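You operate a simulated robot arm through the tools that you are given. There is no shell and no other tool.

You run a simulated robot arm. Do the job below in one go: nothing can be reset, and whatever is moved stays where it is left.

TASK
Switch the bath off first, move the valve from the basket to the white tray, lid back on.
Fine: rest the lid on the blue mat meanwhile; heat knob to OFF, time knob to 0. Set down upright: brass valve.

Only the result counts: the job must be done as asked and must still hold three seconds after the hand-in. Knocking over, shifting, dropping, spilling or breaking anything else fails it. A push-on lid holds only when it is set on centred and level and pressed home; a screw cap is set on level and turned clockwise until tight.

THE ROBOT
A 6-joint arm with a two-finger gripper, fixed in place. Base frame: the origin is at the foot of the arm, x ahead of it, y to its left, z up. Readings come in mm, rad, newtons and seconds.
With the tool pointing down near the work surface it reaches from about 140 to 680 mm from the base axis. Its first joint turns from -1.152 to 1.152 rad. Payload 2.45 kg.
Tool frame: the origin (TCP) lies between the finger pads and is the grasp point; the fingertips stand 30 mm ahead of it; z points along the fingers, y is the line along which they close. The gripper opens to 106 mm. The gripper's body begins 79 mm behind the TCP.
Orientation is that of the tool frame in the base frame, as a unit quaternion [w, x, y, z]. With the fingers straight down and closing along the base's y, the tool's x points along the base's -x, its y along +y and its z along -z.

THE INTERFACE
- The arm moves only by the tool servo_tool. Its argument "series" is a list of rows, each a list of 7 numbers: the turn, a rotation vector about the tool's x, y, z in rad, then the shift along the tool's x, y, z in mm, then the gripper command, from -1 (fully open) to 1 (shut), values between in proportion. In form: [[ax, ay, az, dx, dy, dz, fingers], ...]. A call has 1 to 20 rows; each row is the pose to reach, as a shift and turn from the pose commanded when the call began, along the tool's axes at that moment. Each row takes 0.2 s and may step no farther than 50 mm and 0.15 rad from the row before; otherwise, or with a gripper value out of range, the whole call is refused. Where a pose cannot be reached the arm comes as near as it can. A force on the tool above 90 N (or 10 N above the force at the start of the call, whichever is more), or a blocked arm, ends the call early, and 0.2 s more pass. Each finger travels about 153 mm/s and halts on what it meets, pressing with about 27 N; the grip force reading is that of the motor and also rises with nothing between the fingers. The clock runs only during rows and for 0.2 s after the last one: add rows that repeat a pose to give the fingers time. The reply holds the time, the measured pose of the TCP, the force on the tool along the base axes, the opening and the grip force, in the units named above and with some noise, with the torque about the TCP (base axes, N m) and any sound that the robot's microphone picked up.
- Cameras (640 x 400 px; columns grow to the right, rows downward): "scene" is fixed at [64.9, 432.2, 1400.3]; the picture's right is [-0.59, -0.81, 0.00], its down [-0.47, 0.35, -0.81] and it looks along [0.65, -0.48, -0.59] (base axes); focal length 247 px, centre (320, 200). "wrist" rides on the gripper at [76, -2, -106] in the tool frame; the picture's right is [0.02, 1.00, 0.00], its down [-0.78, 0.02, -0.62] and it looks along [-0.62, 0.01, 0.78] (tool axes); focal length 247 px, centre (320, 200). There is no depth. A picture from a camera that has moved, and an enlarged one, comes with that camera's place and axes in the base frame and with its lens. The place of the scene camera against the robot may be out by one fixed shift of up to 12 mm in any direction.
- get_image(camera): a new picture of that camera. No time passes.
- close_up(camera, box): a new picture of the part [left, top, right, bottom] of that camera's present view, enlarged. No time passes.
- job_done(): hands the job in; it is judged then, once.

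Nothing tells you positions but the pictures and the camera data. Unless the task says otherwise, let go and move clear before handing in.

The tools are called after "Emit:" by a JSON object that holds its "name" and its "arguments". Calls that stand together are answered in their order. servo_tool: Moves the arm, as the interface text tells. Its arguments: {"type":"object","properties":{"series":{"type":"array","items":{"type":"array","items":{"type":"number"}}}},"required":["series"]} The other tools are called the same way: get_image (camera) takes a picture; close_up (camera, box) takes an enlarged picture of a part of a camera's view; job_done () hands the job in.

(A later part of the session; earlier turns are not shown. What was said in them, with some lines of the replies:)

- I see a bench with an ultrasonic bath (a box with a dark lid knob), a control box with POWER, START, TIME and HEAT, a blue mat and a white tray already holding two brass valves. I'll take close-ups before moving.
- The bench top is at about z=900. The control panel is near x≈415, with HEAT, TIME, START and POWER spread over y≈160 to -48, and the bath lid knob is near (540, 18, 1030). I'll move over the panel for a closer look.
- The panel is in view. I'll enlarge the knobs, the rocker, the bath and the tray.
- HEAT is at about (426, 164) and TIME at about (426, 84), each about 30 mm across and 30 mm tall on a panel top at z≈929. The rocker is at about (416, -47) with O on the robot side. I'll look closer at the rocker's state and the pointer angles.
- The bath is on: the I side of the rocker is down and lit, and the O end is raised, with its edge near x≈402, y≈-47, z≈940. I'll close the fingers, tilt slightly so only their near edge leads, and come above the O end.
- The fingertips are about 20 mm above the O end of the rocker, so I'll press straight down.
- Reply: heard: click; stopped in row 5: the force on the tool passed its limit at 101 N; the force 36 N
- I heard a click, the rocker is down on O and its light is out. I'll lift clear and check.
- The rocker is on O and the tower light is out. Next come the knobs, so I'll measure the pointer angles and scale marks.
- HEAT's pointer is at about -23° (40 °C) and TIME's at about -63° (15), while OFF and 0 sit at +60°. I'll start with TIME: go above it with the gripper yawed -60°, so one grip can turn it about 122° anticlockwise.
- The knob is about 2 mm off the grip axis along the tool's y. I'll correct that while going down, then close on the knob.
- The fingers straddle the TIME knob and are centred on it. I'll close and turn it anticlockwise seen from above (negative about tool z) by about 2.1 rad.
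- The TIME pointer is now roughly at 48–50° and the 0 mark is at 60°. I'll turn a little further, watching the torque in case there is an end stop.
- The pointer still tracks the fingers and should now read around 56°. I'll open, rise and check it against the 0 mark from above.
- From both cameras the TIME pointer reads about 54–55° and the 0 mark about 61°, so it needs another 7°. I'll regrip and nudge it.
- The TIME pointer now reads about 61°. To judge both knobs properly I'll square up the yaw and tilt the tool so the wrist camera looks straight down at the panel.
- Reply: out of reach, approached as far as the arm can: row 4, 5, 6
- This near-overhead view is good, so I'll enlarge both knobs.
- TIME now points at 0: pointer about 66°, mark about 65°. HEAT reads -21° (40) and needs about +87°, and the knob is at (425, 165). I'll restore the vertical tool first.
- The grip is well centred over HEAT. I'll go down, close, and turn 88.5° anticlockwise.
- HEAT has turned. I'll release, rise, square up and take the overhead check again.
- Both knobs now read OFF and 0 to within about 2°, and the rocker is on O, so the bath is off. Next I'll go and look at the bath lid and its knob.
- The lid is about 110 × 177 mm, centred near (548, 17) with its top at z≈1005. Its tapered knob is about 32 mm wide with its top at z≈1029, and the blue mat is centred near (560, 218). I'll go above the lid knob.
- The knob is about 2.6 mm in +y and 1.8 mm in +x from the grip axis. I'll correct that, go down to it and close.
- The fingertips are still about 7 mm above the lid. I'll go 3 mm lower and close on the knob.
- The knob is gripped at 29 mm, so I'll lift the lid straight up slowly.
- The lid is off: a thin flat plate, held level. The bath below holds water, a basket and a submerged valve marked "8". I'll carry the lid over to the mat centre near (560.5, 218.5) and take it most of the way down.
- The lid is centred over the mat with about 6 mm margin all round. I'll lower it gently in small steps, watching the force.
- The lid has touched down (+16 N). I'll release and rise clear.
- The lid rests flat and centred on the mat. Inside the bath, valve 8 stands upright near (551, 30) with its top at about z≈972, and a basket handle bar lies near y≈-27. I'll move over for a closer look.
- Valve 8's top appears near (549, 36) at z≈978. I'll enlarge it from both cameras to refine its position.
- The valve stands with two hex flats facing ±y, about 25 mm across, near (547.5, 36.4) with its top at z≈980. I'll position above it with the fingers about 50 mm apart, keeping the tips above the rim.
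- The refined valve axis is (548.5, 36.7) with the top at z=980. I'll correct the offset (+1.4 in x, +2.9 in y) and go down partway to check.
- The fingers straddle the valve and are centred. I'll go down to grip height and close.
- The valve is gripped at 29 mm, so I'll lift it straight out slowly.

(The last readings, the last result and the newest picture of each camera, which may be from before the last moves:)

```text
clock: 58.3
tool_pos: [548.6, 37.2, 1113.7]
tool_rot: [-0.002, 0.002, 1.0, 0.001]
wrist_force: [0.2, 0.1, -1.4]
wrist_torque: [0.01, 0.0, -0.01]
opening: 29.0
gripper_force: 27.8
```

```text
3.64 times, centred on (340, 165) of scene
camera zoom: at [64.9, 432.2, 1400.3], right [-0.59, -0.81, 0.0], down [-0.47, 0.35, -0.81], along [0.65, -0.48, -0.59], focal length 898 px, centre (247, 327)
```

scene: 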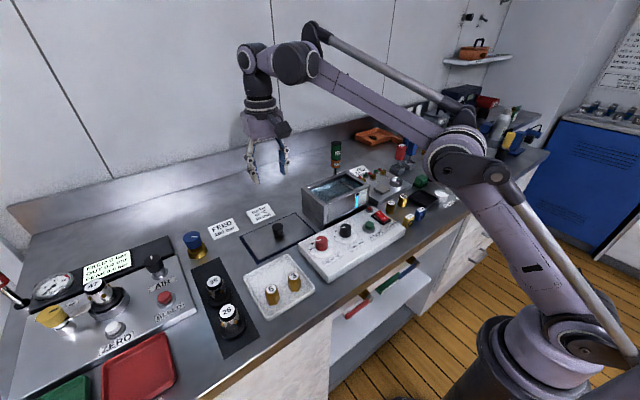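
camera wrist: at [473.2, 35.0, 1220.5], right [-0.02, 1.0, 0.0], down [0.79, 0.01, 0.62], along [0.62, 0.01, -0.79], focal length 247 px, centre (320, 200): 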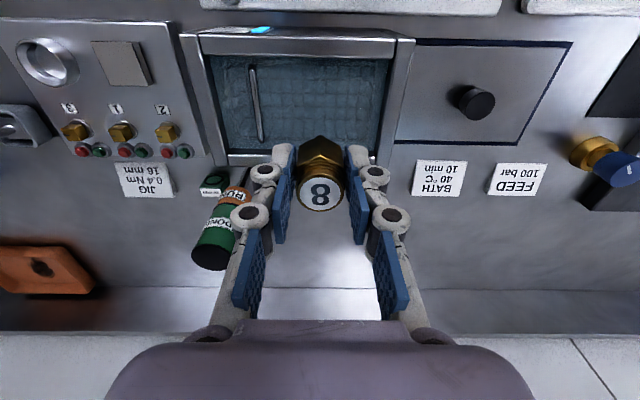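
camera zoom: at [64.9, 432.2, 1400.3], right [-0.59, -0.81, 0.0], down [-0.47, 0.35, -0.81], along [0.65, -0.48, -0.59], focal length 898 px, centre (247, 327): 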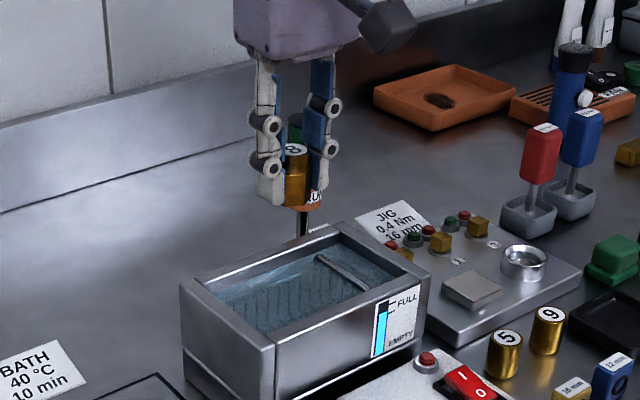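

Valve 8 is out and upright in the grip, and the basket stayed put. I'll carry it over to the free part of the white tray near (433, 300), behind valves 3 and 6.

Emit:
{"name": "servo_tool", "arguments": {"series": [[0, 0, 0, 8, 20, 0, 1], [0, 0, 0, 22, 52, 0, 1], [0, 0, 0, 37, 85, 0, 1], [0, 0, 0, 52, 118, 0, 1], [0, 0, 0, 67, 151, 0, 1], [0, 0, 0, 82, 184, 0, 1], [0, 0, 0, 97, 217, 0, 1], [0, 0, 0, 108, 245, 0, 1], [0, 0, 0, 115.6, 262.8, 0, 1], [0, 0, 0, 115.6, 262.8, 20, 1], [0, 0, 0, 115.6, 262.8, 50, 1], [0, 0, 0, 115.6, 262.8, 80, 1], [0, 0, 0, 115.6, 262.8, 100, 1], [0, 0, 0, 115.6, 262.8, 100, 1], [0, 0, 0, 115.6, 262.8, 100, 1]]}}

Emit:
{"name": "get_image", "arguments": {"camera": "wrist"}}

Emit:
{"name": "close_up", "arguments": {"camera": "scene", "box": [230, 210, 340, 320]}}

```text
clock: 61.5
tool_pos: [431.3, 301.2, 1014.0]
tool_rot: [-0.001, 0.0, 1.0, 0.001]
wrist_force: [-0.4, 0.0, -0.2]
wrist_torque: [0.02, 0.03, 0.0]
opening: 29.0
gripper_force: 26.4
```

```text
taken
camera wrist: at [356.1, 298.2, 1121.2], right [-0.02, 1.0, 0.0], down [0.79, 0.01, 0.62], along [0.62, 0.01, -0.79], focal length 247 px, centre (320, 200)
```

wrist: 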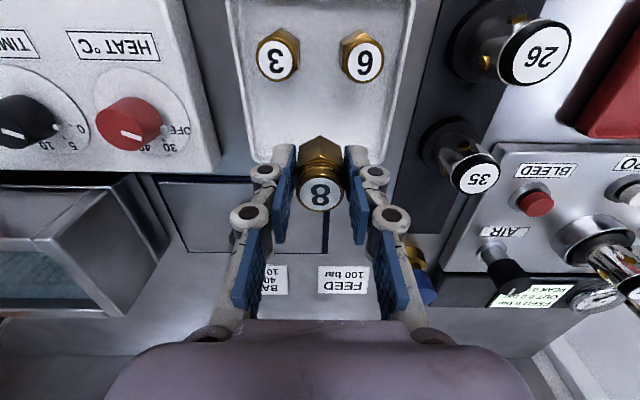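

```text
3.64 times, centred on (285, 265) of scene
camera zoom: at [64.9, 432.2, 1400.3], right [-0.59, -0.81, 0.0], down [-0.47, 0.35, -0.81], along [0.65, -0.48, -0.59], focal length 898 px, centre (447, -36)
```

zoom: 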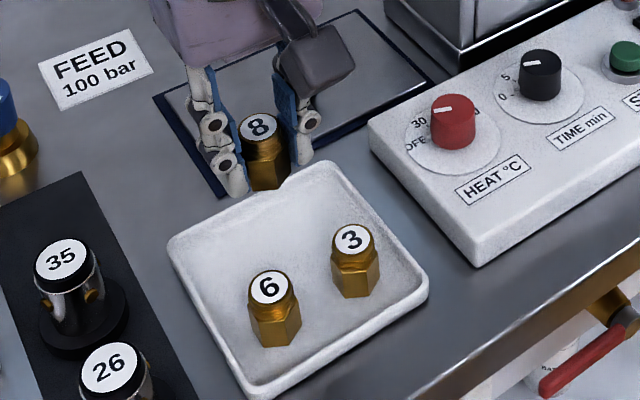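

The valve is over the free area, clear of 3 and 6. I'll lower it most of the way and then feel for the floor.

Emit:
{"name": "servo_tool", "arguments": {"series": [[0, 0, 0, 0, 0, 20, 1], [0, 0, 0, 0, 0, 40, 1], [0, 0, 0, 0, 0, 55, 1], [0, 0, 0, 0, 0, 63, 1], [0, 0, 0, 0, 0, 66, 1], [0, 0, 0, 0, 0, 66, 1]]}}

Emit:
{"name": "close_up", "arguments": {"camera": "scene", "box": [230, 210, 340, 320]}}

Emit:
{"name": "get_image", "arguments": {"camera": "wrist"}}

```text
clock: 62.9
tool_pos: [432.6, 301.3, 948.8]
tool_rot: [-0.002, 0.001, 1.0, 0.001]
wrist_force: [-0.4, 0.0, -1.7]
wrist_torque: [-0.03, 0.0, -0.04]
opening: 29.0
gripper_force: 26.9
```

```text
3.64 times, centred on (285, 265) of scene
camera zoom: at [64.9, 432.2, 1400.3], right [-0.59, -0.81, 0.0], down [-0.47, 0.35, -0.81], along [0.65, -0.48, -0.59], focal length 898 px, centre (447, -36)
```

zoom: 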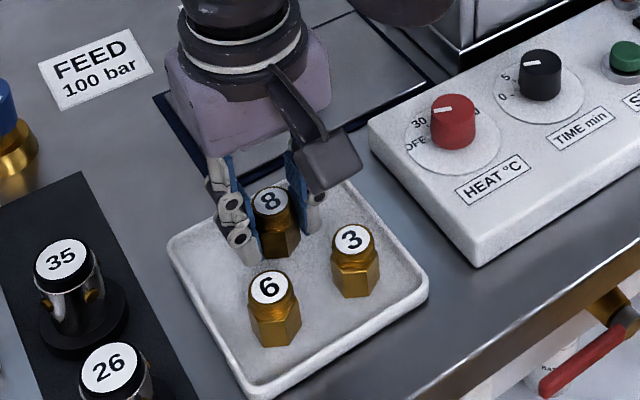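

```text
taken
camera wrist: at [356.4, 298.4, 1055.5], right [-0.02, 1.0, 0.0], down [0.79, 0.01, 0.62], along [0.62, 0.01, -0.79], focal length 247 px, centre (320, 200)
```

wrist: 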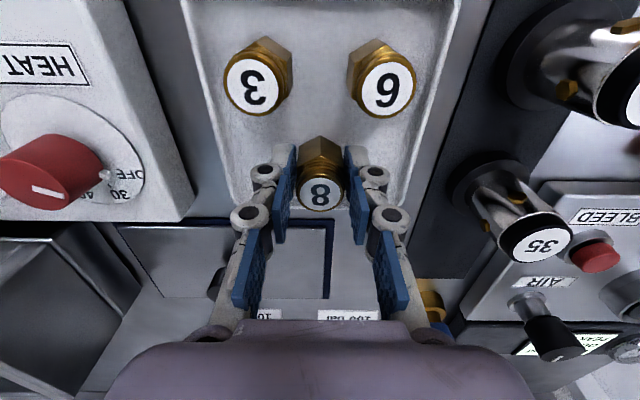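

About 9 mm remain, judging by the tops of the neighbouring valves. I'll lower in small steps.

Emit:
{"name": "servo_tool", "arguments": {"series": [[0, 0, 0, 0, 0, 3, 1], [0, 0, 0, 0, 0, 5, 1], [0, 0, 0, 0, 0, 5, 1]]}}

Emit:
{"name": "servo_tool", "arguments": {"series": [[0, 0, 0, 0, 0, 1, 1], [0, 0, 0, 0, 0, 2, 1], [0, 0, 0, 0, 0, 2, 1]]}}

```text
clock: 63.7
tool_pos: [430.9, 300.1, 942.0]
tool_rot: [-0.003, 0.001, 1.0, 0.001]
wrist_force: [-0.3, -0.5, -1.3]
wrist_torque: [0.01, 0.01, -0.03]
opening: 28.9
gripper_force: 26.8
```

```text
clock: 64.5
tool_pos: [431.5, 300.2, 940.5]
tool_rot: [-0.002, 0.001, 1.0, 0.001]
wrist_force: [0.3, -0.5, -0.3]
wrist_torque: [0.02, 0.02, 0.0]
opening: 29.0
gripper_force: 26.2
```

Emit:
{"name": "servo_tool", "arguments": {"series": [[0, 0, 0, 0, 0, 0.7, 1], [0, 0, 0, 0, 0, 1.4, 1], [0, 0, 0, 0, 0, 1.4, 1]]}}

Emit:
{"name": "close_up", "arguments": {"camera": "scene", "box": [250, 240, 330, 310]}}

```text
clock: 65.3
tool_pos: [431.8, 300.4, 940.6]
tool_rot: [-0.002, 0.001, 1.0, 0.001]
wrist_force: [0.6, -0.9, 7.5]
wrist_torque: [-0.07, -0.03, -0.01]
opening: 29.0
gripper_force: 27.0
```

```text
5.71 times, centred on (290, 275) of scene
camera zoom: at [64.8, 432.1, 1400.3], right [-0.59, -0.81, 0.0], down [-0.47, 0.35, -0.81], along [0.65, -0.48, -0.59], focal length 1411 px, centre (491, -229)
```

zoom: 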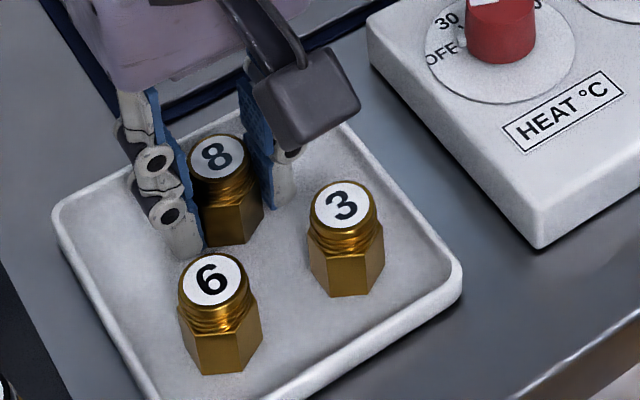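

The valve is on the tray floor (+7.5 N). I'll open gently and rise straight up.

Emit:
{"name": "servo_tool", "arguments": {"series": [[0, 0, 0, 0, 0, 0, 0.42], [0, 0, 0, 0, 0, 0, 0.3], [0, 0, 0, 0, 0, 0, 0.06], [0, 0, 0, 0, 0, 0, 0.06], [0, 0, 0, 0, 0, -10, 0.06], [0, 0, 0, 0, 0, -30, 0.06], [0, 0, 0, 0, 0, -60, 0.06], [0, 0, 0, 0, 0, -100, 0.06], [0, 0, 0, 0, 0, -145, 0.06], [0, 0, 0, 0, 0, -180, 0.06], [0, 0, 0, 0, 0, -180, 0.06]]}}

Emit:
{"name": "get_image", "arguments": {"camera": "wrist"}}

Emit:
{"name": "close_up", "arguments": {"camera": "scene", "box": [230, 210, 350, 320]}}

```text
clock: 67.7
tool_pos: [433.8, 300.5, 1120.9]
tool_rot: [-0.002, 0.001, 1.0, 0.0]
wrist_force: [0.4, 0.3, 0.3]
wrist_torque: [0.02, -0.02, -0.02]
opening: 50.0
gripper_force: 0.1
```

```text
taken
camera wrist: at [359.2, 297.9, 1227.8], right [-0.02, 1.0, 0.0], down [0.79, 0.01, 0.62], along [0.62, 0.01, -0.79], focal length 247 px, centre (320, 200)
```

wrist: 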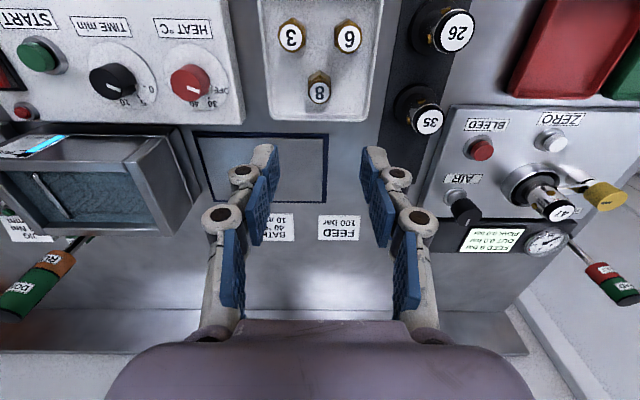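

```text
3.64 times, centred on (290, 265) of scene
camera zoom: at [64.9, 432.2, 1400.3], right [-0.59, -0.81, 0.0], down [-0.47, 0.35, -0.81], along [0.65, -0.48, -0.59], focal length 898 px, centre (429, -36)
```

zoom: 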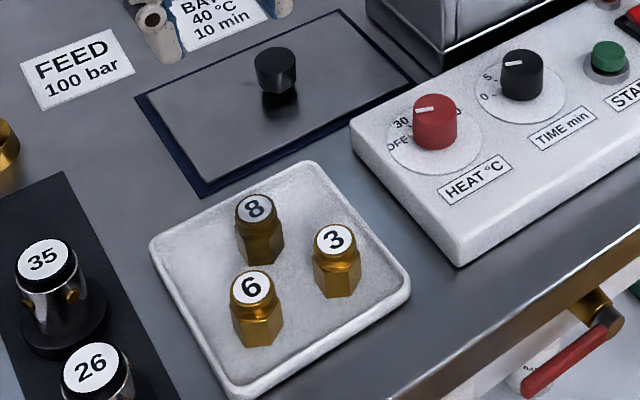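

Valve 8 stands upright in the tray. Now I'll go back for the lid, starting above its knob near (560, 219).

Emit:
{"name": "servo_tool", "arguments": {"series": [[0, 0, 0, -20, -12, 0, -0.2], [0, 0, 0, -50, -32, 5, -0.2], [0, 0, 0, -80, -52, 20, -0.2], [0, 0, 0, -110, -72, 45, -0.2], [0, 0, 0, -126.5, -81, 80, -0.2], [0, 0, 0, -126.5, -81, 110, -0.2], [0, 0, 0, -126.5, -81, 130, -0.2], [0, 0, 0, -126.5, -81, 140, -0.2], [0, 0, 0, -126.5, -81, 140, -0.2], [0, 0, 0, -126.5, -81, 140, -0.2]]}}

Emit:
{"name": "get_image", "arguments": {"camera": "wrist"}}

Emit:
{"name": "close_up", "arguments": {"camera": "wrist", "box": [280, 80, 370, 190]}}

```text
clock: 69.9
tool_pos: [557.7, 219.3, 978.5]
tool_rot: [-0.001, 0.001, 1.0, 0.0]
wrist_force: [-0.4, 0.0, 0.0]
wrist_torque: [0.0, -0.01, -0.01]
opening: 63.6
gripper_force: 0.0
```

```text
taken
camera wrist: at [482.5, 216.9, 1086.1], right [-0.02, 1.0, 0.0], down [0.79, 0.01, 0.62], along [0.62, 0.01, -0.79], focal length 247 px, centre (320, 200)
```

wrist: 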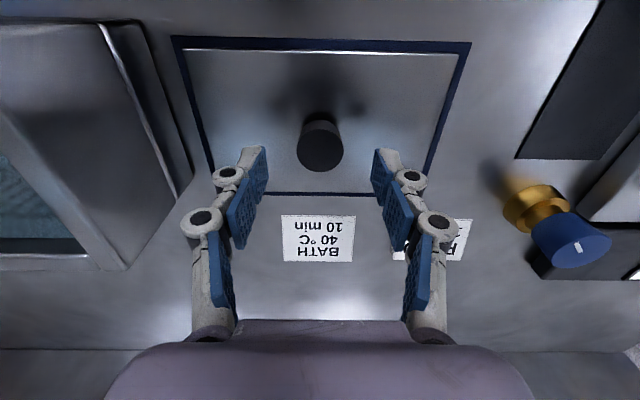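

```text
3.64 times, centred on (325, 135) of wrist
camera zoom: at [482.5, 216.9, 1086.1], right [-0.02, 1.0, 0.0], down [0.79, 0.01, 0.62], along [0.62, 0.01, -0.79], focal length 898 px, centre (302, 436)
```

zoom: 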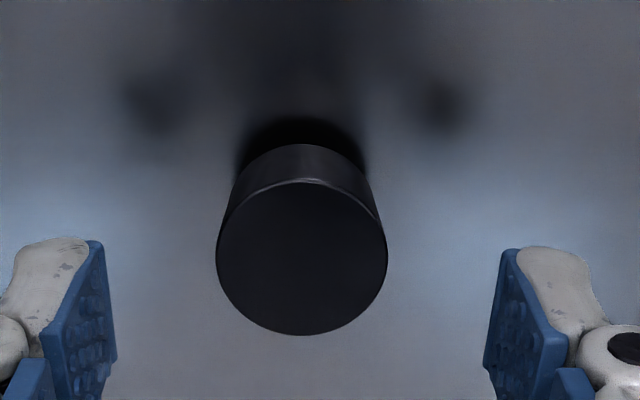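

The lid knob is about 2 mm ahead of the grip axis. I'll shift so the grip is the same as before, go down, close and lift.

Emit:
{"name": "servo_tool", "arguments": {"series": [[0, 0, 0, -1.8, -0.3, 15, -0.2], [0, 0, 0, -1.8, -0.3, 30, -0.2], [0, 0, 0, -1.8, -0.3, 38, -0.2], [0, 0, 0, -1.8, -0.3, 38.8, -0.2], [0, 0, 0, -1.8, -0.3, 38.8, -0.2]]}}

Emit:
{"name": "get_image", "arguments": {"camera": "wrist"}}

Emit:
{"name": "close_up", "arguments": {"camera": "scene", "box": [230, 180, 350, 270]}}

```text
clock: 71.1
tool_pos: [561.0, 219.7, 939.3]
tool_rot: [-0.001, 0.0, 1.0, 0.001]
wrist_force: [-0.5, -0.6, -0.5]
wrist_torque: [0.04, -0.02, 0.01]
opening: 63.6
gripper_force: 0.1
```

```text
taken
camera wrist: at [485.3, 217.2, 1047.1], right [-0.02, 1.0, 0.0], down [0.79, 0.01, 0.62], along [0.62, 0.01, -0.79], focal length 247 px, centre (320, 200)
```

wrist: 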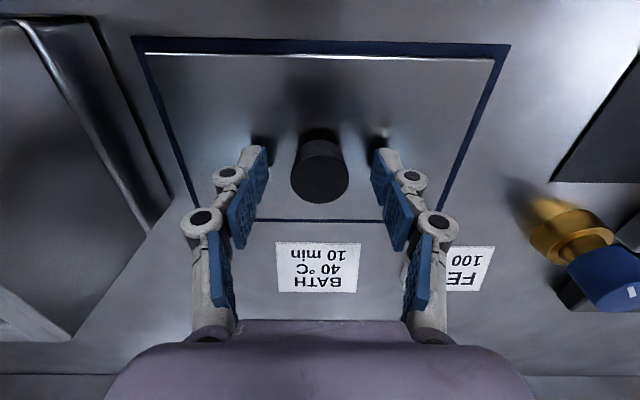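

```text
4.44 times, centred on (290, 225) of scene
camera zoom: at [64.9, 432.2, 1400.3], right [-0.59, -0.81, 0.0], down [-0.47, 0.35, -0.81], along [0.65, -0.48, -0.59], focal length 1097 px, centre (453, 89)
```

zoom: 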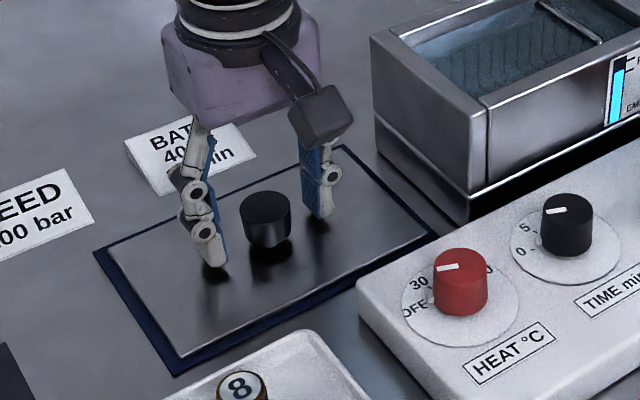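

Emit:
{"name": "servo_tool", "arguments": {"series": [[0, 0, 0, 0, 0, 0, 0.3], [0, 0, 0, 0, 0, 0, 1], [0, 0, 0, 0, 0, 0, 1], [0, 0, 0, 0, 0, 0, 1], [0, 0, 0, 0, 0, -4, 1], [0, 0, 0, 0, 0, -12, 1], [0, 0, 0, 0, 0, -25, 1], [0, 0, 0, 0, 0, -45, 1], [0, 0, 0, 0, 0, -70, 1], [0, 0, 0, 0, 0, -95, 1], [0, 0, 0, 0, 0, -120, 1], [0, 0, 0, 0, 0, -145, 1], [0, 0, 0, 0, 0, -160, 1], [0, 0, 0, 0, 0, -160, 1]]}}

Emit:
{"name": "get_image", "arguments": {"camera": "wrist"}}

Emit:
{"name": "close_up", "arguments": {"camera": "scene", "box": [210, 130, 370, 250]}}

```text
clock: 74.1
tool_pos: [562.2, 218.5, 1100.7]
tool_rot: [-0.001, 0.0, 1.0, 0.001]
wrist_force: [-1.0, -0.2, -0.9]
wrist_torque: [0.02, 0.0, 0.01]
opening: 29.7
gripper_force: 26.9
```

```text
taken
camera wrist: at [487.0, 216.6, 1208.2], right [-0.02, 1.0, 0.0], down [0.79, 0.01, 0.62], along [0.62, 0.01, -0.79], focal length 247 px, centre (320, 200)
```

wrist: 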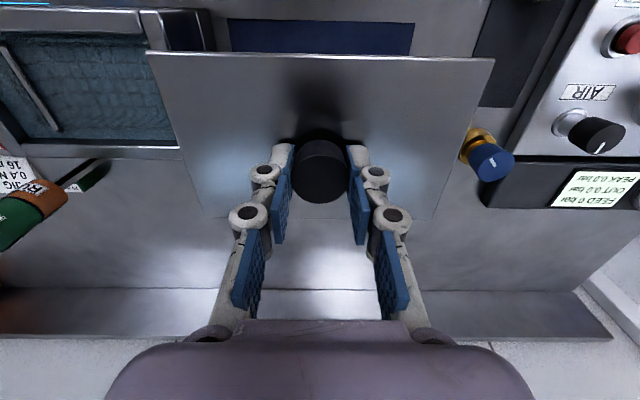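

```text
3.33 times, centred on (290, 190) of scene
camera zoom: at [65.0, 432.2, 1400.3], right [-0.59, -0.81, 0.0], down [-0.47, 0.35, -0.81], along [0.65, -0.48, -0.59], focal length 823 px, centre (420, 233)
```

zoom: 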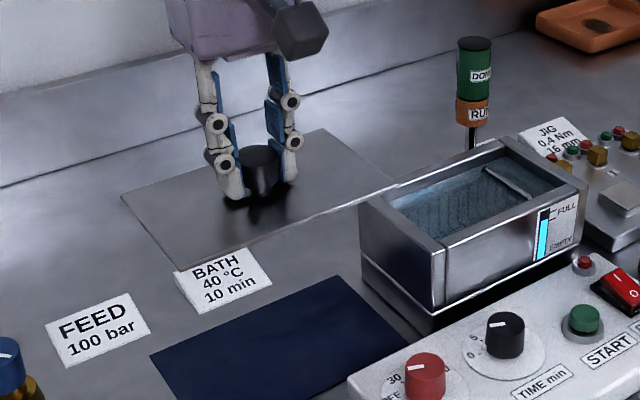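

The lid is held level in the same grip as before. I'll carry it back above the bath along the reverse of the earlier shift.

Emit:
{"name": "servo_tool", "arguments": {"series": [[0, 0, 0, 1, -20, -5, 1], [0, 0, 0, 3, -50, -5, 1], [0, 0, 0, 5, -85, -5, 1], [0, 0, 0, 7, -120, -5, 1], [0, 0, 0, 9, -155, -5, 1], [0, 0, 0, 11, -185, -3, 1], [0, 0, 0, 11.3, -198.5, 0, 1], [0, 0, 0, 11.3, -198.5, 20, 1], [0, 0, 0, 11.3, -198.5, 35, 1], [0, 0, 0, 11.3, -198.5, 42, 1], [0, 0, 0, 11.3, -198.5, 42, 1], [0, 0, 0, 11.3, -198.5, 42, 1]]}}

Emit:
{"name": "get_image", "arguments": {"camera": "wrist"}}

Emit:
{"name": "close_up", "arguments": {"camera": "scene", "box": [280, 150, 400, 240]}}

Emit:
{"name": "close_up", "arguments": {"camera": "wrist", "box": [130, 20, 510, 240]}}

```text
clock: 76.7
tool_pos: [548.5, 20.7, 1057.9]
tool_rot: [-0.002, 0.0, 1.0, 0.002]
wrist_force: [0.2, -0.1, -1.7]
wrist_torque: [-0.03, 0.0, 0.0]
opening: 29.7
gripper_force: 26.8
```

```text
taken
camera wrist: at [473.5, 18.2, 1165.5], right [-0.02, 1.0, 0.0], down [0.79, 0.01, 0.62], along [0.62, 0.01, -0.79], focal length 247 px, centre (320, 200)
```

wrist: 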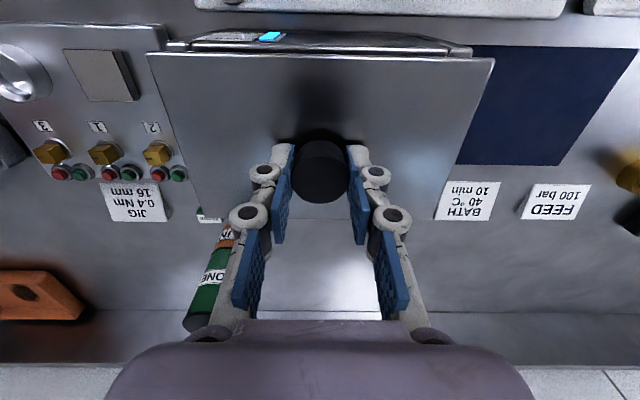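

```text
4.44 times, centred on (340, 195) of scene
camera zoom: at [65.0, 432.2, 1400.3], right [-0.59, -0.81, 0.0], down [-0.47, 0.35, -0.81], along [0.65, -0.48, -0.59], focal length 1097 px, centre (231, 222)
```

zoom: 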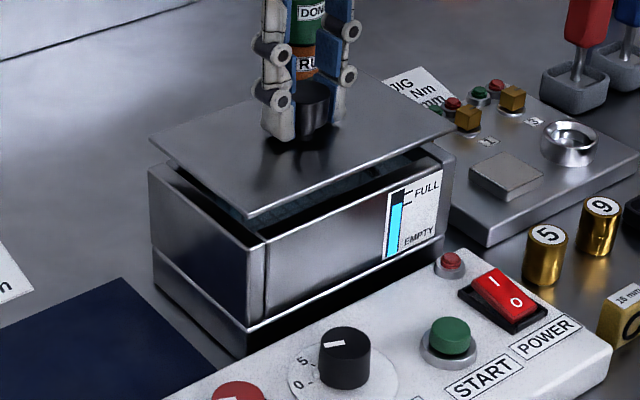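

```text
1.68 times, centred on (320, 130) of wrist
camera zoom: at [473.5, 18.2, 1165.5], right [-0.02, 1.0, 0.0], down [0.79, 0.01, 0.62], along [0.62, 0.01, -0.79], focal length 416 px, centre (320, 318)
```

zoom: 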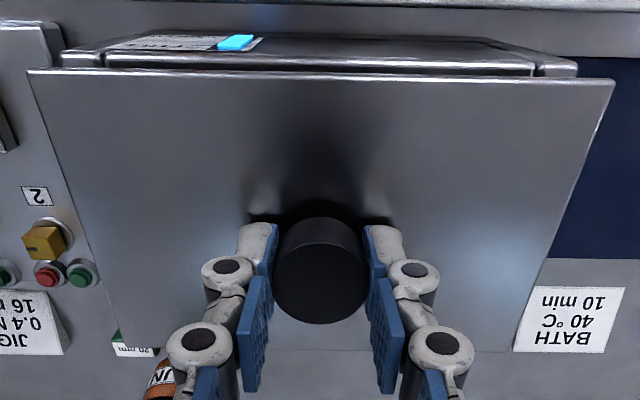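

The lid lines up with the bath rim, about 20 mm above it. I'll lower slowly.

Emit:
{"name": "servo_tool", "arguments": {"series": [[0, 0, 0, 0, 0, 6, 1], [0, 0, 0, 0, 0, 11, 1], [0, 0, 0, 0, 0, 15, 1], [0, 0, 0, 0, 0, 15, 1]]}}

Emit:
{"name": "servo_tool", "arguments": {"series": [[0, 0, 0, 0, 0, 1, 1], [0, 0, 0, 0, 0, 2, 1], [0, 0, 0, 0, 0, 2, 1]]}}

Emit:
{"name": "close_up", "arguments": {"camera": "scene", "box": [280, 150, 400, 240]}}

```text
clock: 77.7
tool_pos: [549.3, 20.5, 1043.3]
tool_rot: [-0.001, 0.001, 1.0, 0.001]
wrist_force: [0.6, -0.3, -1.6]
wrist_torque: [0.01, 0.03, 0.01]
opening: 29.8
gripper_force: 27.1
```

```text
clock: 78.5
tool_pos: [548.5, 19.8, 1041.0]
tool_rot: [-0.002, 0.001, 1.0, 0.001]
wrist_force: [-0.4, 0.2, -2.5]
wrist_torque: [-0.01, 0.01, -0.01]
opening: 29.6
gripper_force: 27.0
```

```text
4.44 times, centred on (340, 195) of scene
camera zoom: at [65.0, 432.2, 1400.3], right [-0.59, -0.81, 0.0], down [-0.47, 0.35, -0.81], along [0.65, -0.48, -0.59], focal length 1097 px, centre (231, 222)
```

zoom: 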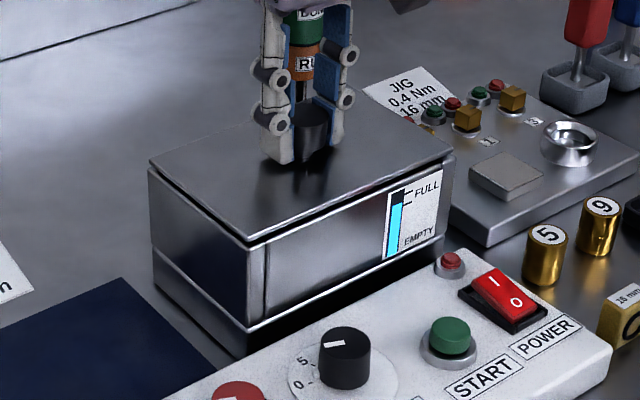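

Emit:
{"name": "servo_tool", "arguments": {"series": [[0, 0, 0, 0, 0, 1, 1], [0, 0, 0, 0, 0, 2, 1], [0, 0, 0, 0, 0, 2, 1]]}}

Emit:
{"name": "servo_tool", "arguments": {"series": [[0, 0, 0, 0, 0, 0.7, 1], [0, 0, 0, 0, 0, 1.2, 1], [0, 0, 0, 0, 0, 1.2, 1]]}}

Emit:
{"name": "close_up", "arguments": {"camera": "scene", "box": [280, 150, 400, 240]}}

Emit:
{"name": "close_up", "arguments": {"camera": "wrist", "box": [130, 20, 510, 240]}}

```text
clock: 79.3
tool_pos: [549.3, 20.6, 1038.7]
tool_rot: [-0.001, 0.001, 1.0, 0.0]
wrist_force: [1.6, -0.6, -2.0]
wrist_torque: [0.01, -0.06, -0.01]
opening: 29.5
gripper_force: 27.3
```

```text
clock: 80.1
tool_pos: [548.1, 20.5, 1039.4]
tool_rot: [-0.002, 0.002, 1.0, 0.001]
wrist_force: [0.2, 0.3, -0.7]
wrist_torque: [-0.1, -0.07, 0.01]
opening: 29.7
gripper_force: 26.8
```

```text
4.44 times, centred on (340, 195) of scene
camera zoom: at [64.9, 432.2, 1400.3], right [-0.59, -0.81, 0.0], down [-0.47, 0.35, -0.81], along [0.65, -0.48, -0.59], focal length 1097 px, centre (231, 222)
```

zoom: 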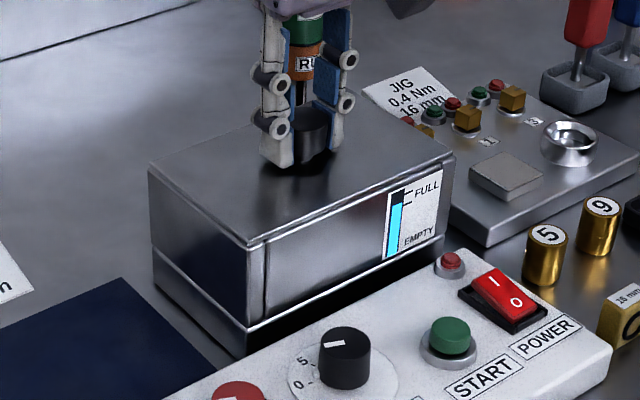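

```text
1.68 times, centred on (320, 130) of wrist
camera zoom: at [473.4, 18.6, 1145.3], right [-0.02, 1.0, 0.0], down [0.79, 0.01, 0.62], along [0.62, 0.01, -0.79], focal length 416 px, centre (320, 318)
```

zoom: 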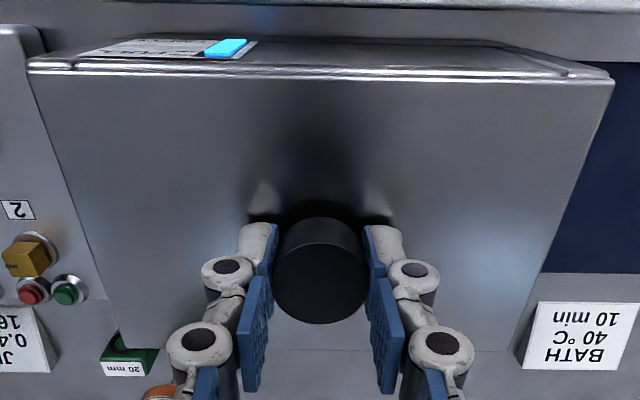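

The lid is about to seat, so I'll lower another fraction to feel contact.

Emit:
{"name": "servo_tool", "arguments": {"series": [[0, 0, 0, 0, 0, 0.7, 1], [0, 0, 0, 0, 0, 1.4, 1], [0, 0, 0, 0, 0, 1.4, 1]]}}

```text
clock: 80.9
tool_pos: [547.5, 21.3, 1036.3]
tool_rot: [-0.001, 0.002, 1.0, 0.001]
wrist_force: [3.8, -3.1, 17.7]
wrist_torque: [-0.03, -0.12, -0.01]
opening: 29.7
gripper_force: 27.4
```

The lid has seated (+18 N). I'll press a little further in the grip, then release, close the fingers and press on the knob top.

Emit:
{"name": "servo_tool", "arguments": {"series": [[0, 0, 0, 0, 0, 1, 1], [0, 0, 0, 0, 0, 2, 1], [0, 0, 0, 0, 0, 2, 1]]}}

Emit:
{"name": "close_up", "arguments": {"camera": "scene", "box": [280, 150, 400, 240]}}

```text
clock: 81.7
tool_pos: [547.9, 20.3, 1035.1]
tool_rot: [-0.002, 0.0, 1.0, 0.002]
wrist_force: [-2.1, -1.2, 8.7]
wrist_torque: [0.28, -0.07, -0.06]
opening: 29.6
gripper_force: 27.5
```

```text
4.44 times, centred on (340, 195) of scene
camera zoom: at [64.7, 432.2, 1400.3], right [-0.59, -0.81, 0.0], down [-0.47, 0.35, -0.81], along [0.65, -0.48, -0.59], focal length 1097 px, centre (231, 222)
```

zoom: 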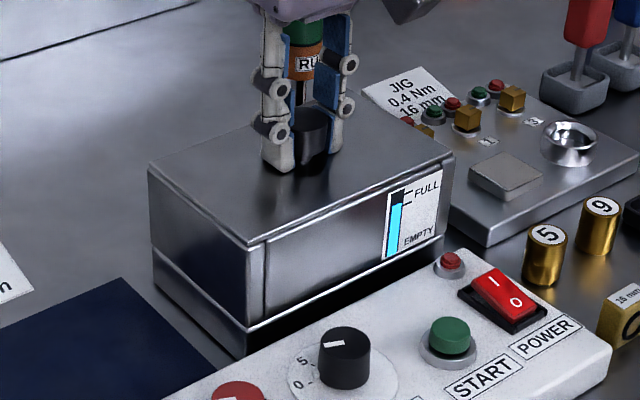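

The fingers slid slightly on the knob, so I'll release now and rise a little to look.

Emit:
{"name": "servo_tool", "arguments": {"series": [[0, 0, 0, 0, 0, -1, 0.4], [0, 0, 0, 0, 0, -1, 0.1], [0, 0, 0, 0, 0, -1, -0.2], [0, 0, 0, 0, 0, -1, -0.2], [0, 0, 0, 0, 0, -15, -0.2], [0, 0, 0, 0, 0, -40, -0.2], [0, 0, 0, 0, 0, -60, -0.2], [0, 0, 0, 0, 0, -60, -0.2]]}}

Emit:
{"name": "get_image", "arguments": {"camera": "wrist"}}

Emit:
{"name": "close_up", "arguments": {"camera": "scene", "box": [280, 150, 400, 240]}}

Emit:
{"name": "close_up", "arguments": {"camera": "wrist", "box": [130, 20, 510, 240]}}

```text
clock: 83.5
tool_pos: [549.1, 21.9, 1094.7]
tool_rot: [-0.002, 0.001, 1.0, 0.001]
wrist_force: [0.4, -0.7, 0.9]
wrist_torque: [0.01, -0.02, 0.01]
opening: 63.7
gripper_force: 0.0
```

```text
taken
camera wrist: at [473.2, 19.1, 1201.4], right [-0.02, 1.0, 0.0], down [0.79, 0.01, 0.62], along [0.62, 0.01, -0.79], focal length 247 px, centre (320, 200)
```

wrist: 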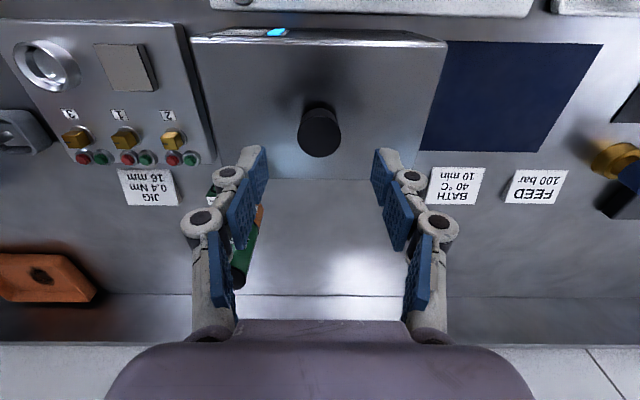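

```text
4.44 times, centred on (340, 195) of scene
camera zoom: at [64.9, 432.2, 1400.3], right [-0.59, -0.81, 0.0], down [-0.47, 0.35, -0.81], along [0.65, -0.48, -0.59], focal length 1097 px, centre (231, 222)
```

zoom: 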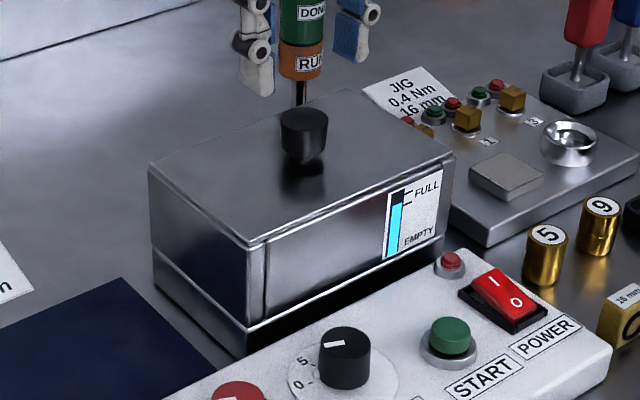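

```text
1.68 times, centred on (320, 130) of wrist
camera zoom: at [473.2, 19.1, 1201.4], right [-0.02, 1.0, 0.0], down [0.79, 0.01, 0.62], along [0.62, 0.01, -0.79], focal length 416 px, centre (320, 318)
```

zoom: 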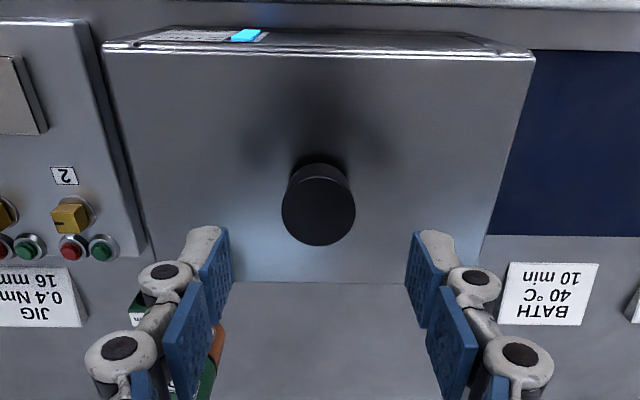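

I'll take the same scene crop as before the lid came off, to compare its seating.

Emit:
{"name": "close_up", "arguments": {"camera": "scene", "box": [290, 165, 380, 245]}}

Emit:
{"name": "close_up", "arguments": {"camera": "wrist", "box": [180, 20, 320, 110]}}

Emit:
{"name": "close_up", "arguments": {"camera": "wrist", "box": [320, 20, 460, 110]}}

```text
5.00 times, centred on (335, 205) of scene
camera zoom: at [64.9, 432.2, 1400.3], right [-0.59, -0.81, 0.0], down [-0.47, 0.35, -0.81], along [0.65, -0.48, -0.59], focal length 1235 px, centre (245, 175)
```

zoom: 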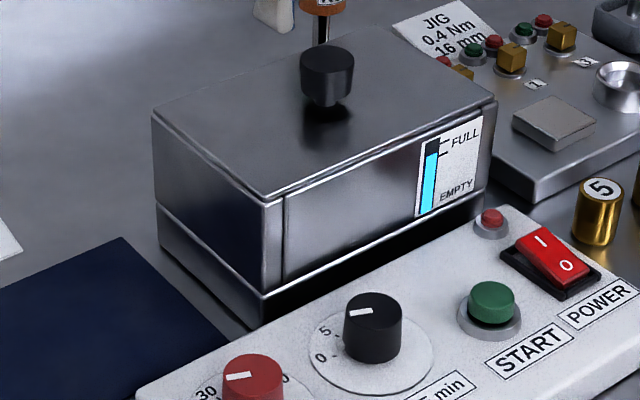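

```text
4.44 times, centred on (250, 65) of wrist
camera zoom: at [473.2, 19.1, 1201.4], right [-0.02, 1.0, 0.0], down [0.79, 0.01, 0.62], along [0.62, 0.01, -0.79], focal length 1098 px, centre (631, 800)
```

zoom: 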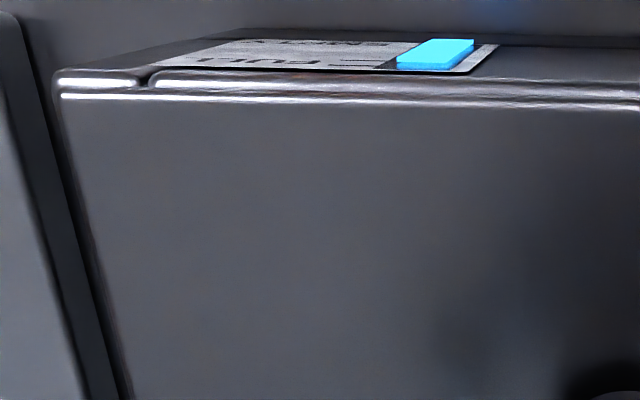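

```text
4.44 times, centred on (390, 65) of wrist
camera zoom: at [473.2, 19.1, 1201.4], right [-0.02, 1.0, 0.0], down [0.79, 0.01, 0.62], along [0.62, 0.01, -0.79], focal length 1098 px, centre (9, 800)
```

zoom: 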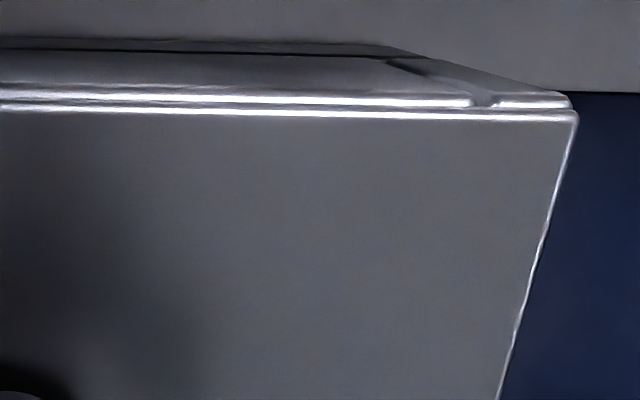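

The lid sits level and within about 1 mm of centre. To press it home I'll close the fingers and press down on the middle of the knob.

Emit:
{"name": "servo_tool", "arguments": {"series": [[0, 0, 0, 0.5, -1, 0, 1], [0, 0, 0, 0.5, -1, 5, 1], [0, 0, 0, 0.5, -1, 15, 1], [0, 0, 0, 0.5, -1, 25, 1], [0, 0, 0, 0.5, -1, 32, 1], [0, 0, 0, 0.5, -1, 34, 1], [0, 0, 0, 0.5, -1, 34, 1]]}}

Emit:
{"name": "get_image", "arguments": {"camera": "wrist"}}

Emit:
{"name": "close_up", "arguments": {"camera": "scene", "box": [290, 140, 390, 220]}}

```text
clock: 85.1
tool_pos: [548.2, 19.0, 1061.2]
tool_rot: [-0.002, 0.002, 1.0, 0.001]
wrist_force: [3.1, -2.2, 18.0]
wrist_torque: [-0.06, -0.15, 0.02]
opening: 5.7
gripper_force: 26.7
```

```text
taken
camera wrist: at [472.9, 16.4, 1168.5], right [-0.02, 1.0, 0.0], down [0.78, 0.01, 0.62], along [0.62, 0.01, -0.79], focal length 247 px, centre (320, 200)
```

wrist: 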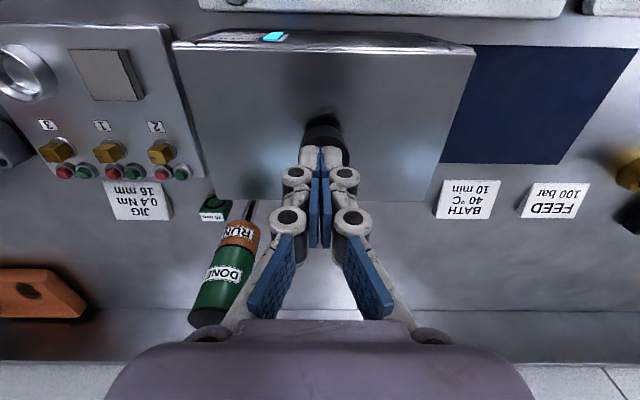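

```text
5.00 times, centred on (340, 180) of scene
camera zoom: at [64.7, 432.1, 1400.3], right [-0.59, -0.81, 0.0], down [-0.47, 0.35, -0.81], along [0.65, -0.48, -0.59], focal length 1235 px, centre (220, 300)
```

zoom: 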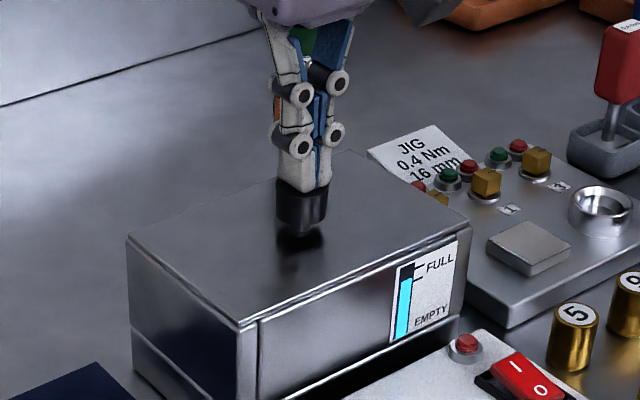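

The fingers are on the knob top at 18 N. I'll press harder in steps, staying below the force limit.

Emit:
{"name": "servo_tool", "arguments": {"series": [[0, 0, 0, 0, 0, 1, 1], [0, 0, 0, 0, 0, 2, 1], [0, 0, 0, 0, 0, 2, 1]]}}

Emit:
{"name": "servo_tool", "arguments": {"series": [[0, 0, 0, 0, 0, 1, 1], [0, 0, 0, 0, 0, 2, 1], [0, 0, 0, 0, 0, 2, 1]]}}

```text
clock: 85.9
tool_pos: [547.1, 18.2, 1061.2]
tool_rot: [-0.001, 0.002, 1.0, 0.001]
wrist_force: [14.0, -3.6, 61.2]
wrist_torque: [-0.11, -0.36, 0.0]
opening: 5.9
gripper_force: 27.0
```

```text
clock: 86.7
tool_pos: [548.1, 18.9, 1060.4]
tool_rot: [-0.001, 0.002, 1.0, 0.001]
wrist_force: [13.8, -4.8, 85.5]
wrist_torque: [-0.16, -0.37, -0.08]
opening: 6.1
gripper_force: 27.0
```

The lid took 85 N with no further travel, so it is home. I'll rise straight off the knob and check.

Emit:
{"name": "servo_tool", "arguments": {"series": [[0, 0, 0, 0, 0, -2, 1], [0, 0, 0, 0, 0, -4, 1], [0, 0, 0, 0, 0, -6, 1], [0, 0, 0, 0, 0, -20, 1], [0, 0, 0, 0, 0, -45, 1], [0, 0, 0, 25, 0, -75, 0.5], [0, 0, 0, 60, 0, -95, 0], [0, 0, 0, 60, 0, -95, 0], [0, 0, 0, 60, 0, -95, 0]]}}

Emit:
{"name": "get_image", "arguments": {"camera": "wrist"}}

Emit:
{"name": "close_up", "arguments": {"camera": "scene", "box": [290, 165, 380, 245]}}

Emit:
{"name": "close_up", "arguments": {"camera": "wrist", "box": [210, 80, 440, 240]}}

```text
clock: 88.7
tool_pos: [487.7, 20.3, 1153.4]
tool_rot: [-0.001, 0.001, 1.0, 0.001]
wrist_force: [0.1, -0.1, 0.1]
wrist_torque: [0.0, -0.01, 0.03]
opening: 53.0
gripper_force: 0.0
```

```text
taken
camera wrist: at [413.2, 17.5, 1259.4], right [-0.02, 1.0, 0.0], down [0.79, 0.01, 0.62], along [0.62, 0.01, -0.79], focal length 247 px, centre (320, 200)
```

wrist: 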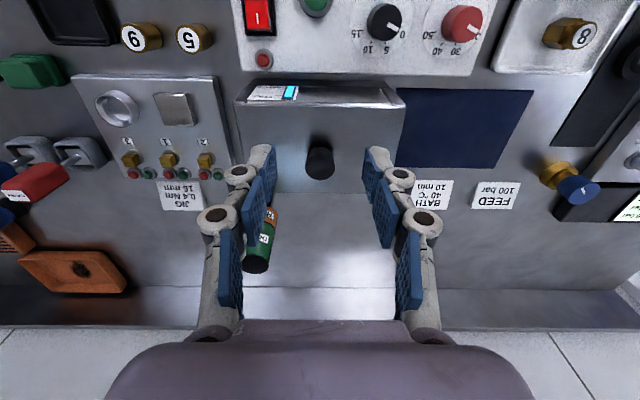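

```text
5.00 times, centred on (335, 205) of scene
camera zoom: at [64.9, 432.2, 1400.3], right [-0.59, -0.81, 0.0], down [-0.47, 0.35, -0.81], along [0.65, -0.48, -0.59], focal length 1235 px, centre (245, 175)
```

zoom: 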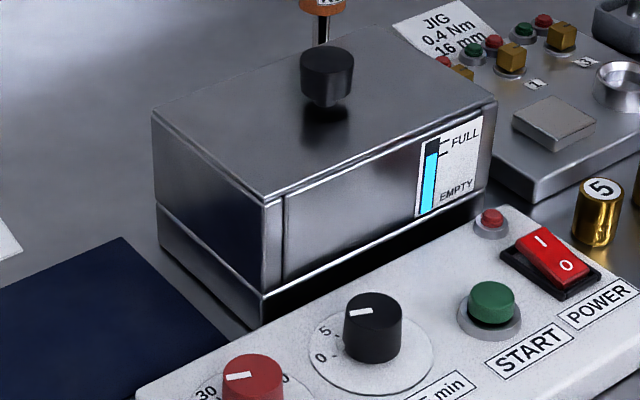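

```text
2.50 times, centred on (325, 160) of wrist
camera zoom: at [413.2, 17.5, 1259.4], right [-0.02, 1.0, 0.0], down [0.79, 0.01, 0.62], along [0.62, 0.01, -0.79], focal length 617 px, centre (308, 300)
```

zoom: 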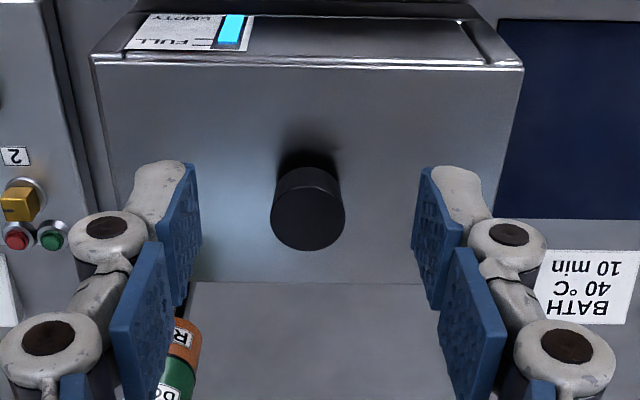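

Emit:
{"name": "close_up", "arguments": {"camera": "scene", "box": [315, 185, 385, 225]}}

Emit:
{"name": "close_up", "arguments": {"camera": "scene", "box": [315, 170, 385, 210]}}

Emit:
{"name": "close_up", "arguments": {"camera": "wrist", "box": [225, 75, 325, 125]}}

Emit:
{"name": "close_up", "arguments": {"camera": "wrist", "box": [320, 75, 420, 125]}}

```text
9.14 times, centred on (350, 205) of scene
camera zoom: at [64.9, 432.2, 1400.3], right [-0.59, -0.81, 0.0], down [-0.47, 0.35, -0.81], along [0.65, -0.48, -0.59], focal length 2258 px, centre (46, 154)
```

zoom: 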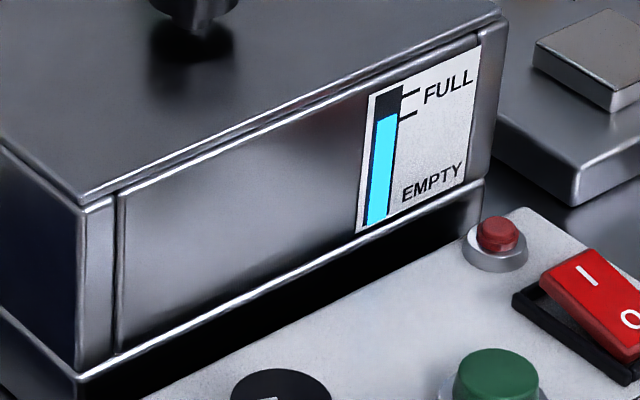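

```text
9.14 times, centred on (350, 190) of scene
camera zoom: at [64.9, 432.2, 1400.3], right [-0.59, -0.81, 0.0], down [-0.47, 0.35, -0.81], along [0.65, -0.48, -0.59], focal length 2258 px, centre (46, 291)
```

zoom: 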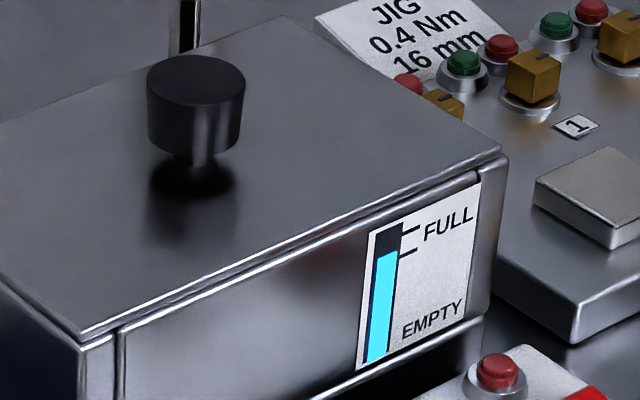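

```text
6.40 times, centred on (275, 100) of wrist
camera zoom: at [413.2, 17.5, 1259.4], right [-0.02, 1.0, 0.0], down [0.79, 0.01, 0.62], along [0.62, 0.01, -0.79], focal length 1581 px, centre (608, 840)
```

zoom: 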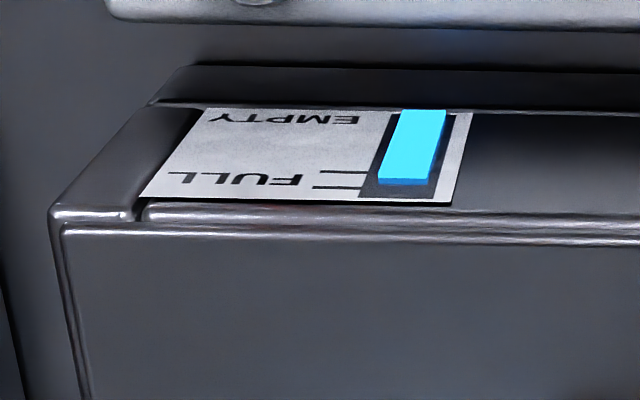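

```text
6.40 times, centred on (370, 100) of wrist
camera zoom: at [413.2, 17.5, 1259.4], right [-0.02, 1.0, 0.0], down [0.79, 0.01, 0.62], along [0.62, 0.01, -0.79], focal length 1581 px, centre (0, 840)
```

zoom: 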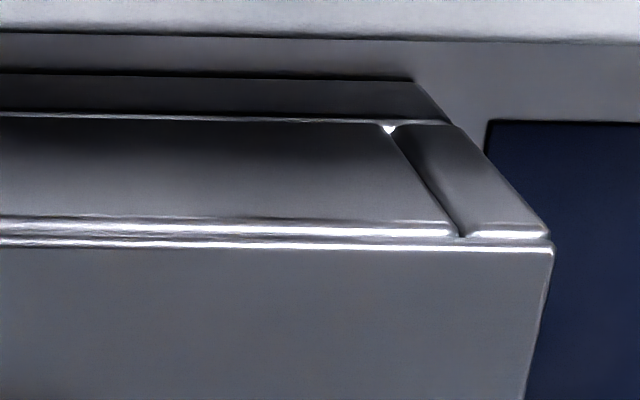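

The lid sits level and flush, within about 1 mm of centre, and pressing found no further travel. I'll move the arm up clear and do a final check of everything.

Emit:
{"name": "servo_tool", "arguments": {"series": [[0, 0, 0, 20, 0, -30, 0], [0, 0, 0, 40, 0, -65, 0], [0, 0, 0, 60, 0, -100, 0], [0, 0, 0, 70, 0, -120, 0], [0, 0, 0, 70, 0, -120, 0], [0, 0, 0, 70, 0, -120, 0]]}}

Emit:
{"name": "get_image", "arguments": {"camera": "scene"}}

Emit:
{"name": "get_image", "arguments": {"camera": "wrist"}}

Emit:
{"name": "close_up", "arguments": {"camera": "scene", "box": [230, 150, 430, 310]}}

Emit:
{"name": "close_up", "arguments": {"camera": "wrist", "box": [280, 0, 520, 150]}}

```text
clock: 90.1
tool_pos: [418.0, 19.6, 1273.3]
tool_rot: [-0.002, 0.001, 1.0, 0.002]
wrist_force: [0.6, 0.6, -0.3]
wrist_torque: [0.01, -0.02, 0.0]
opening: 53.0
gripper_force: 0.1
```

```text
taken
```

scene: 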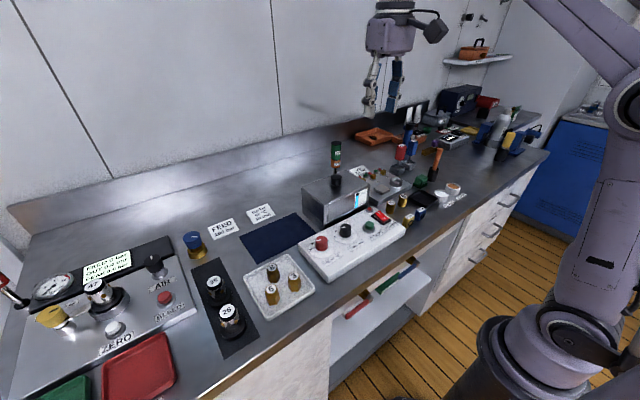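

```text
taken
camera wrist: at [343.6, 17.2, 1379.7], right [-0.02, 1.0, 0.0], down [0.79, 0.01, 0.62], along [0.62, 0.01, -0.79], focal length 247 px, centre (320, 200)
```

wrist: 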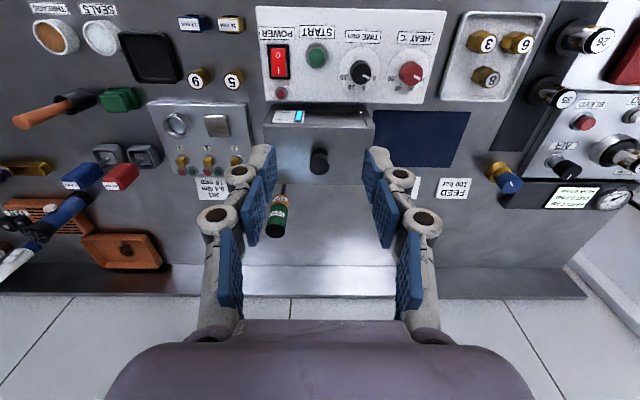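

```text
2.50 times, centred on (330, 230) of scene
camera zoom: at [64.9, 432.2, 1400.3], right [-0.59, -0.81, 0.0], down [-0.47, 0.35, -0.81], along [0.65, -0.48, -0.59], focal length 617 px, centre (295, 125)
```

zoom: 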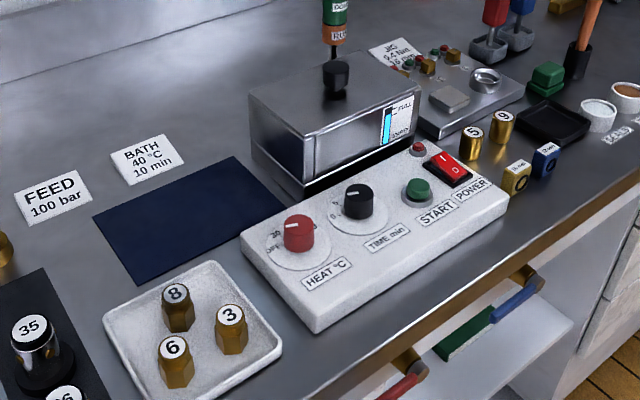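

```text
2.67 times, centred on (400, 75) of wrist
camera zoom: at [343.6, 17.2, 1379.7], right [-0.02, 1.0, 0.0], down [0.79, 0.01, 0.62], along [0.62, 0.01, -0.79], focal length 659 px, centre (107, 533)
```

zoom: 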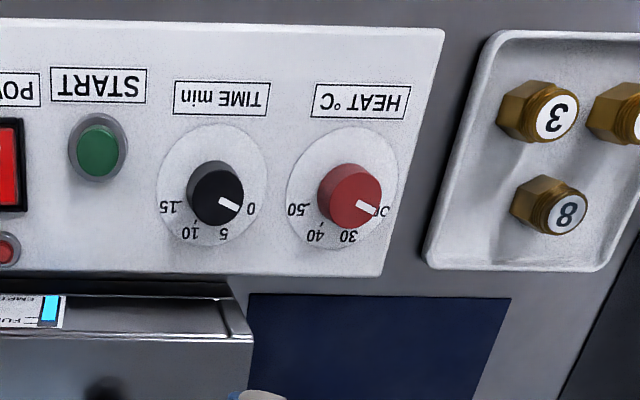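

Everything checks out: the rocker is on O, HEAT on OFF and TIME on 0. Valve 8 stands upright in the white tray, the lid is back on the bath and level, nothing else has moved, and the arm is clear. I'm handing in.

Emit:
{"name": "job_done", "arguments": {}}

```text
The job is handed in.
```

The job is finished and handed in. I haven't seen how it was judged.

- **Bath off:** I switched it off before opening it. The POWER rocker is on O, and HEAT points at OFF and TIME at 0, each within about 3° of its mark. You only named the two knobs. I pressed POWER as well because you asked for the bath to be switched off.
- **Valve:** brass valve 8 came out of the basket and now stands upright in the white tray, clear of valves 3 and 6.
- **Lid:** it rested on the blue mat and is back on the bath, level. It sits about 1.3 mm off centre sideways. I pressed it with about 85 N; it did not move further and I heard no click.

In the last pictures nothing else had shifted, and the arm was clear of the bench.
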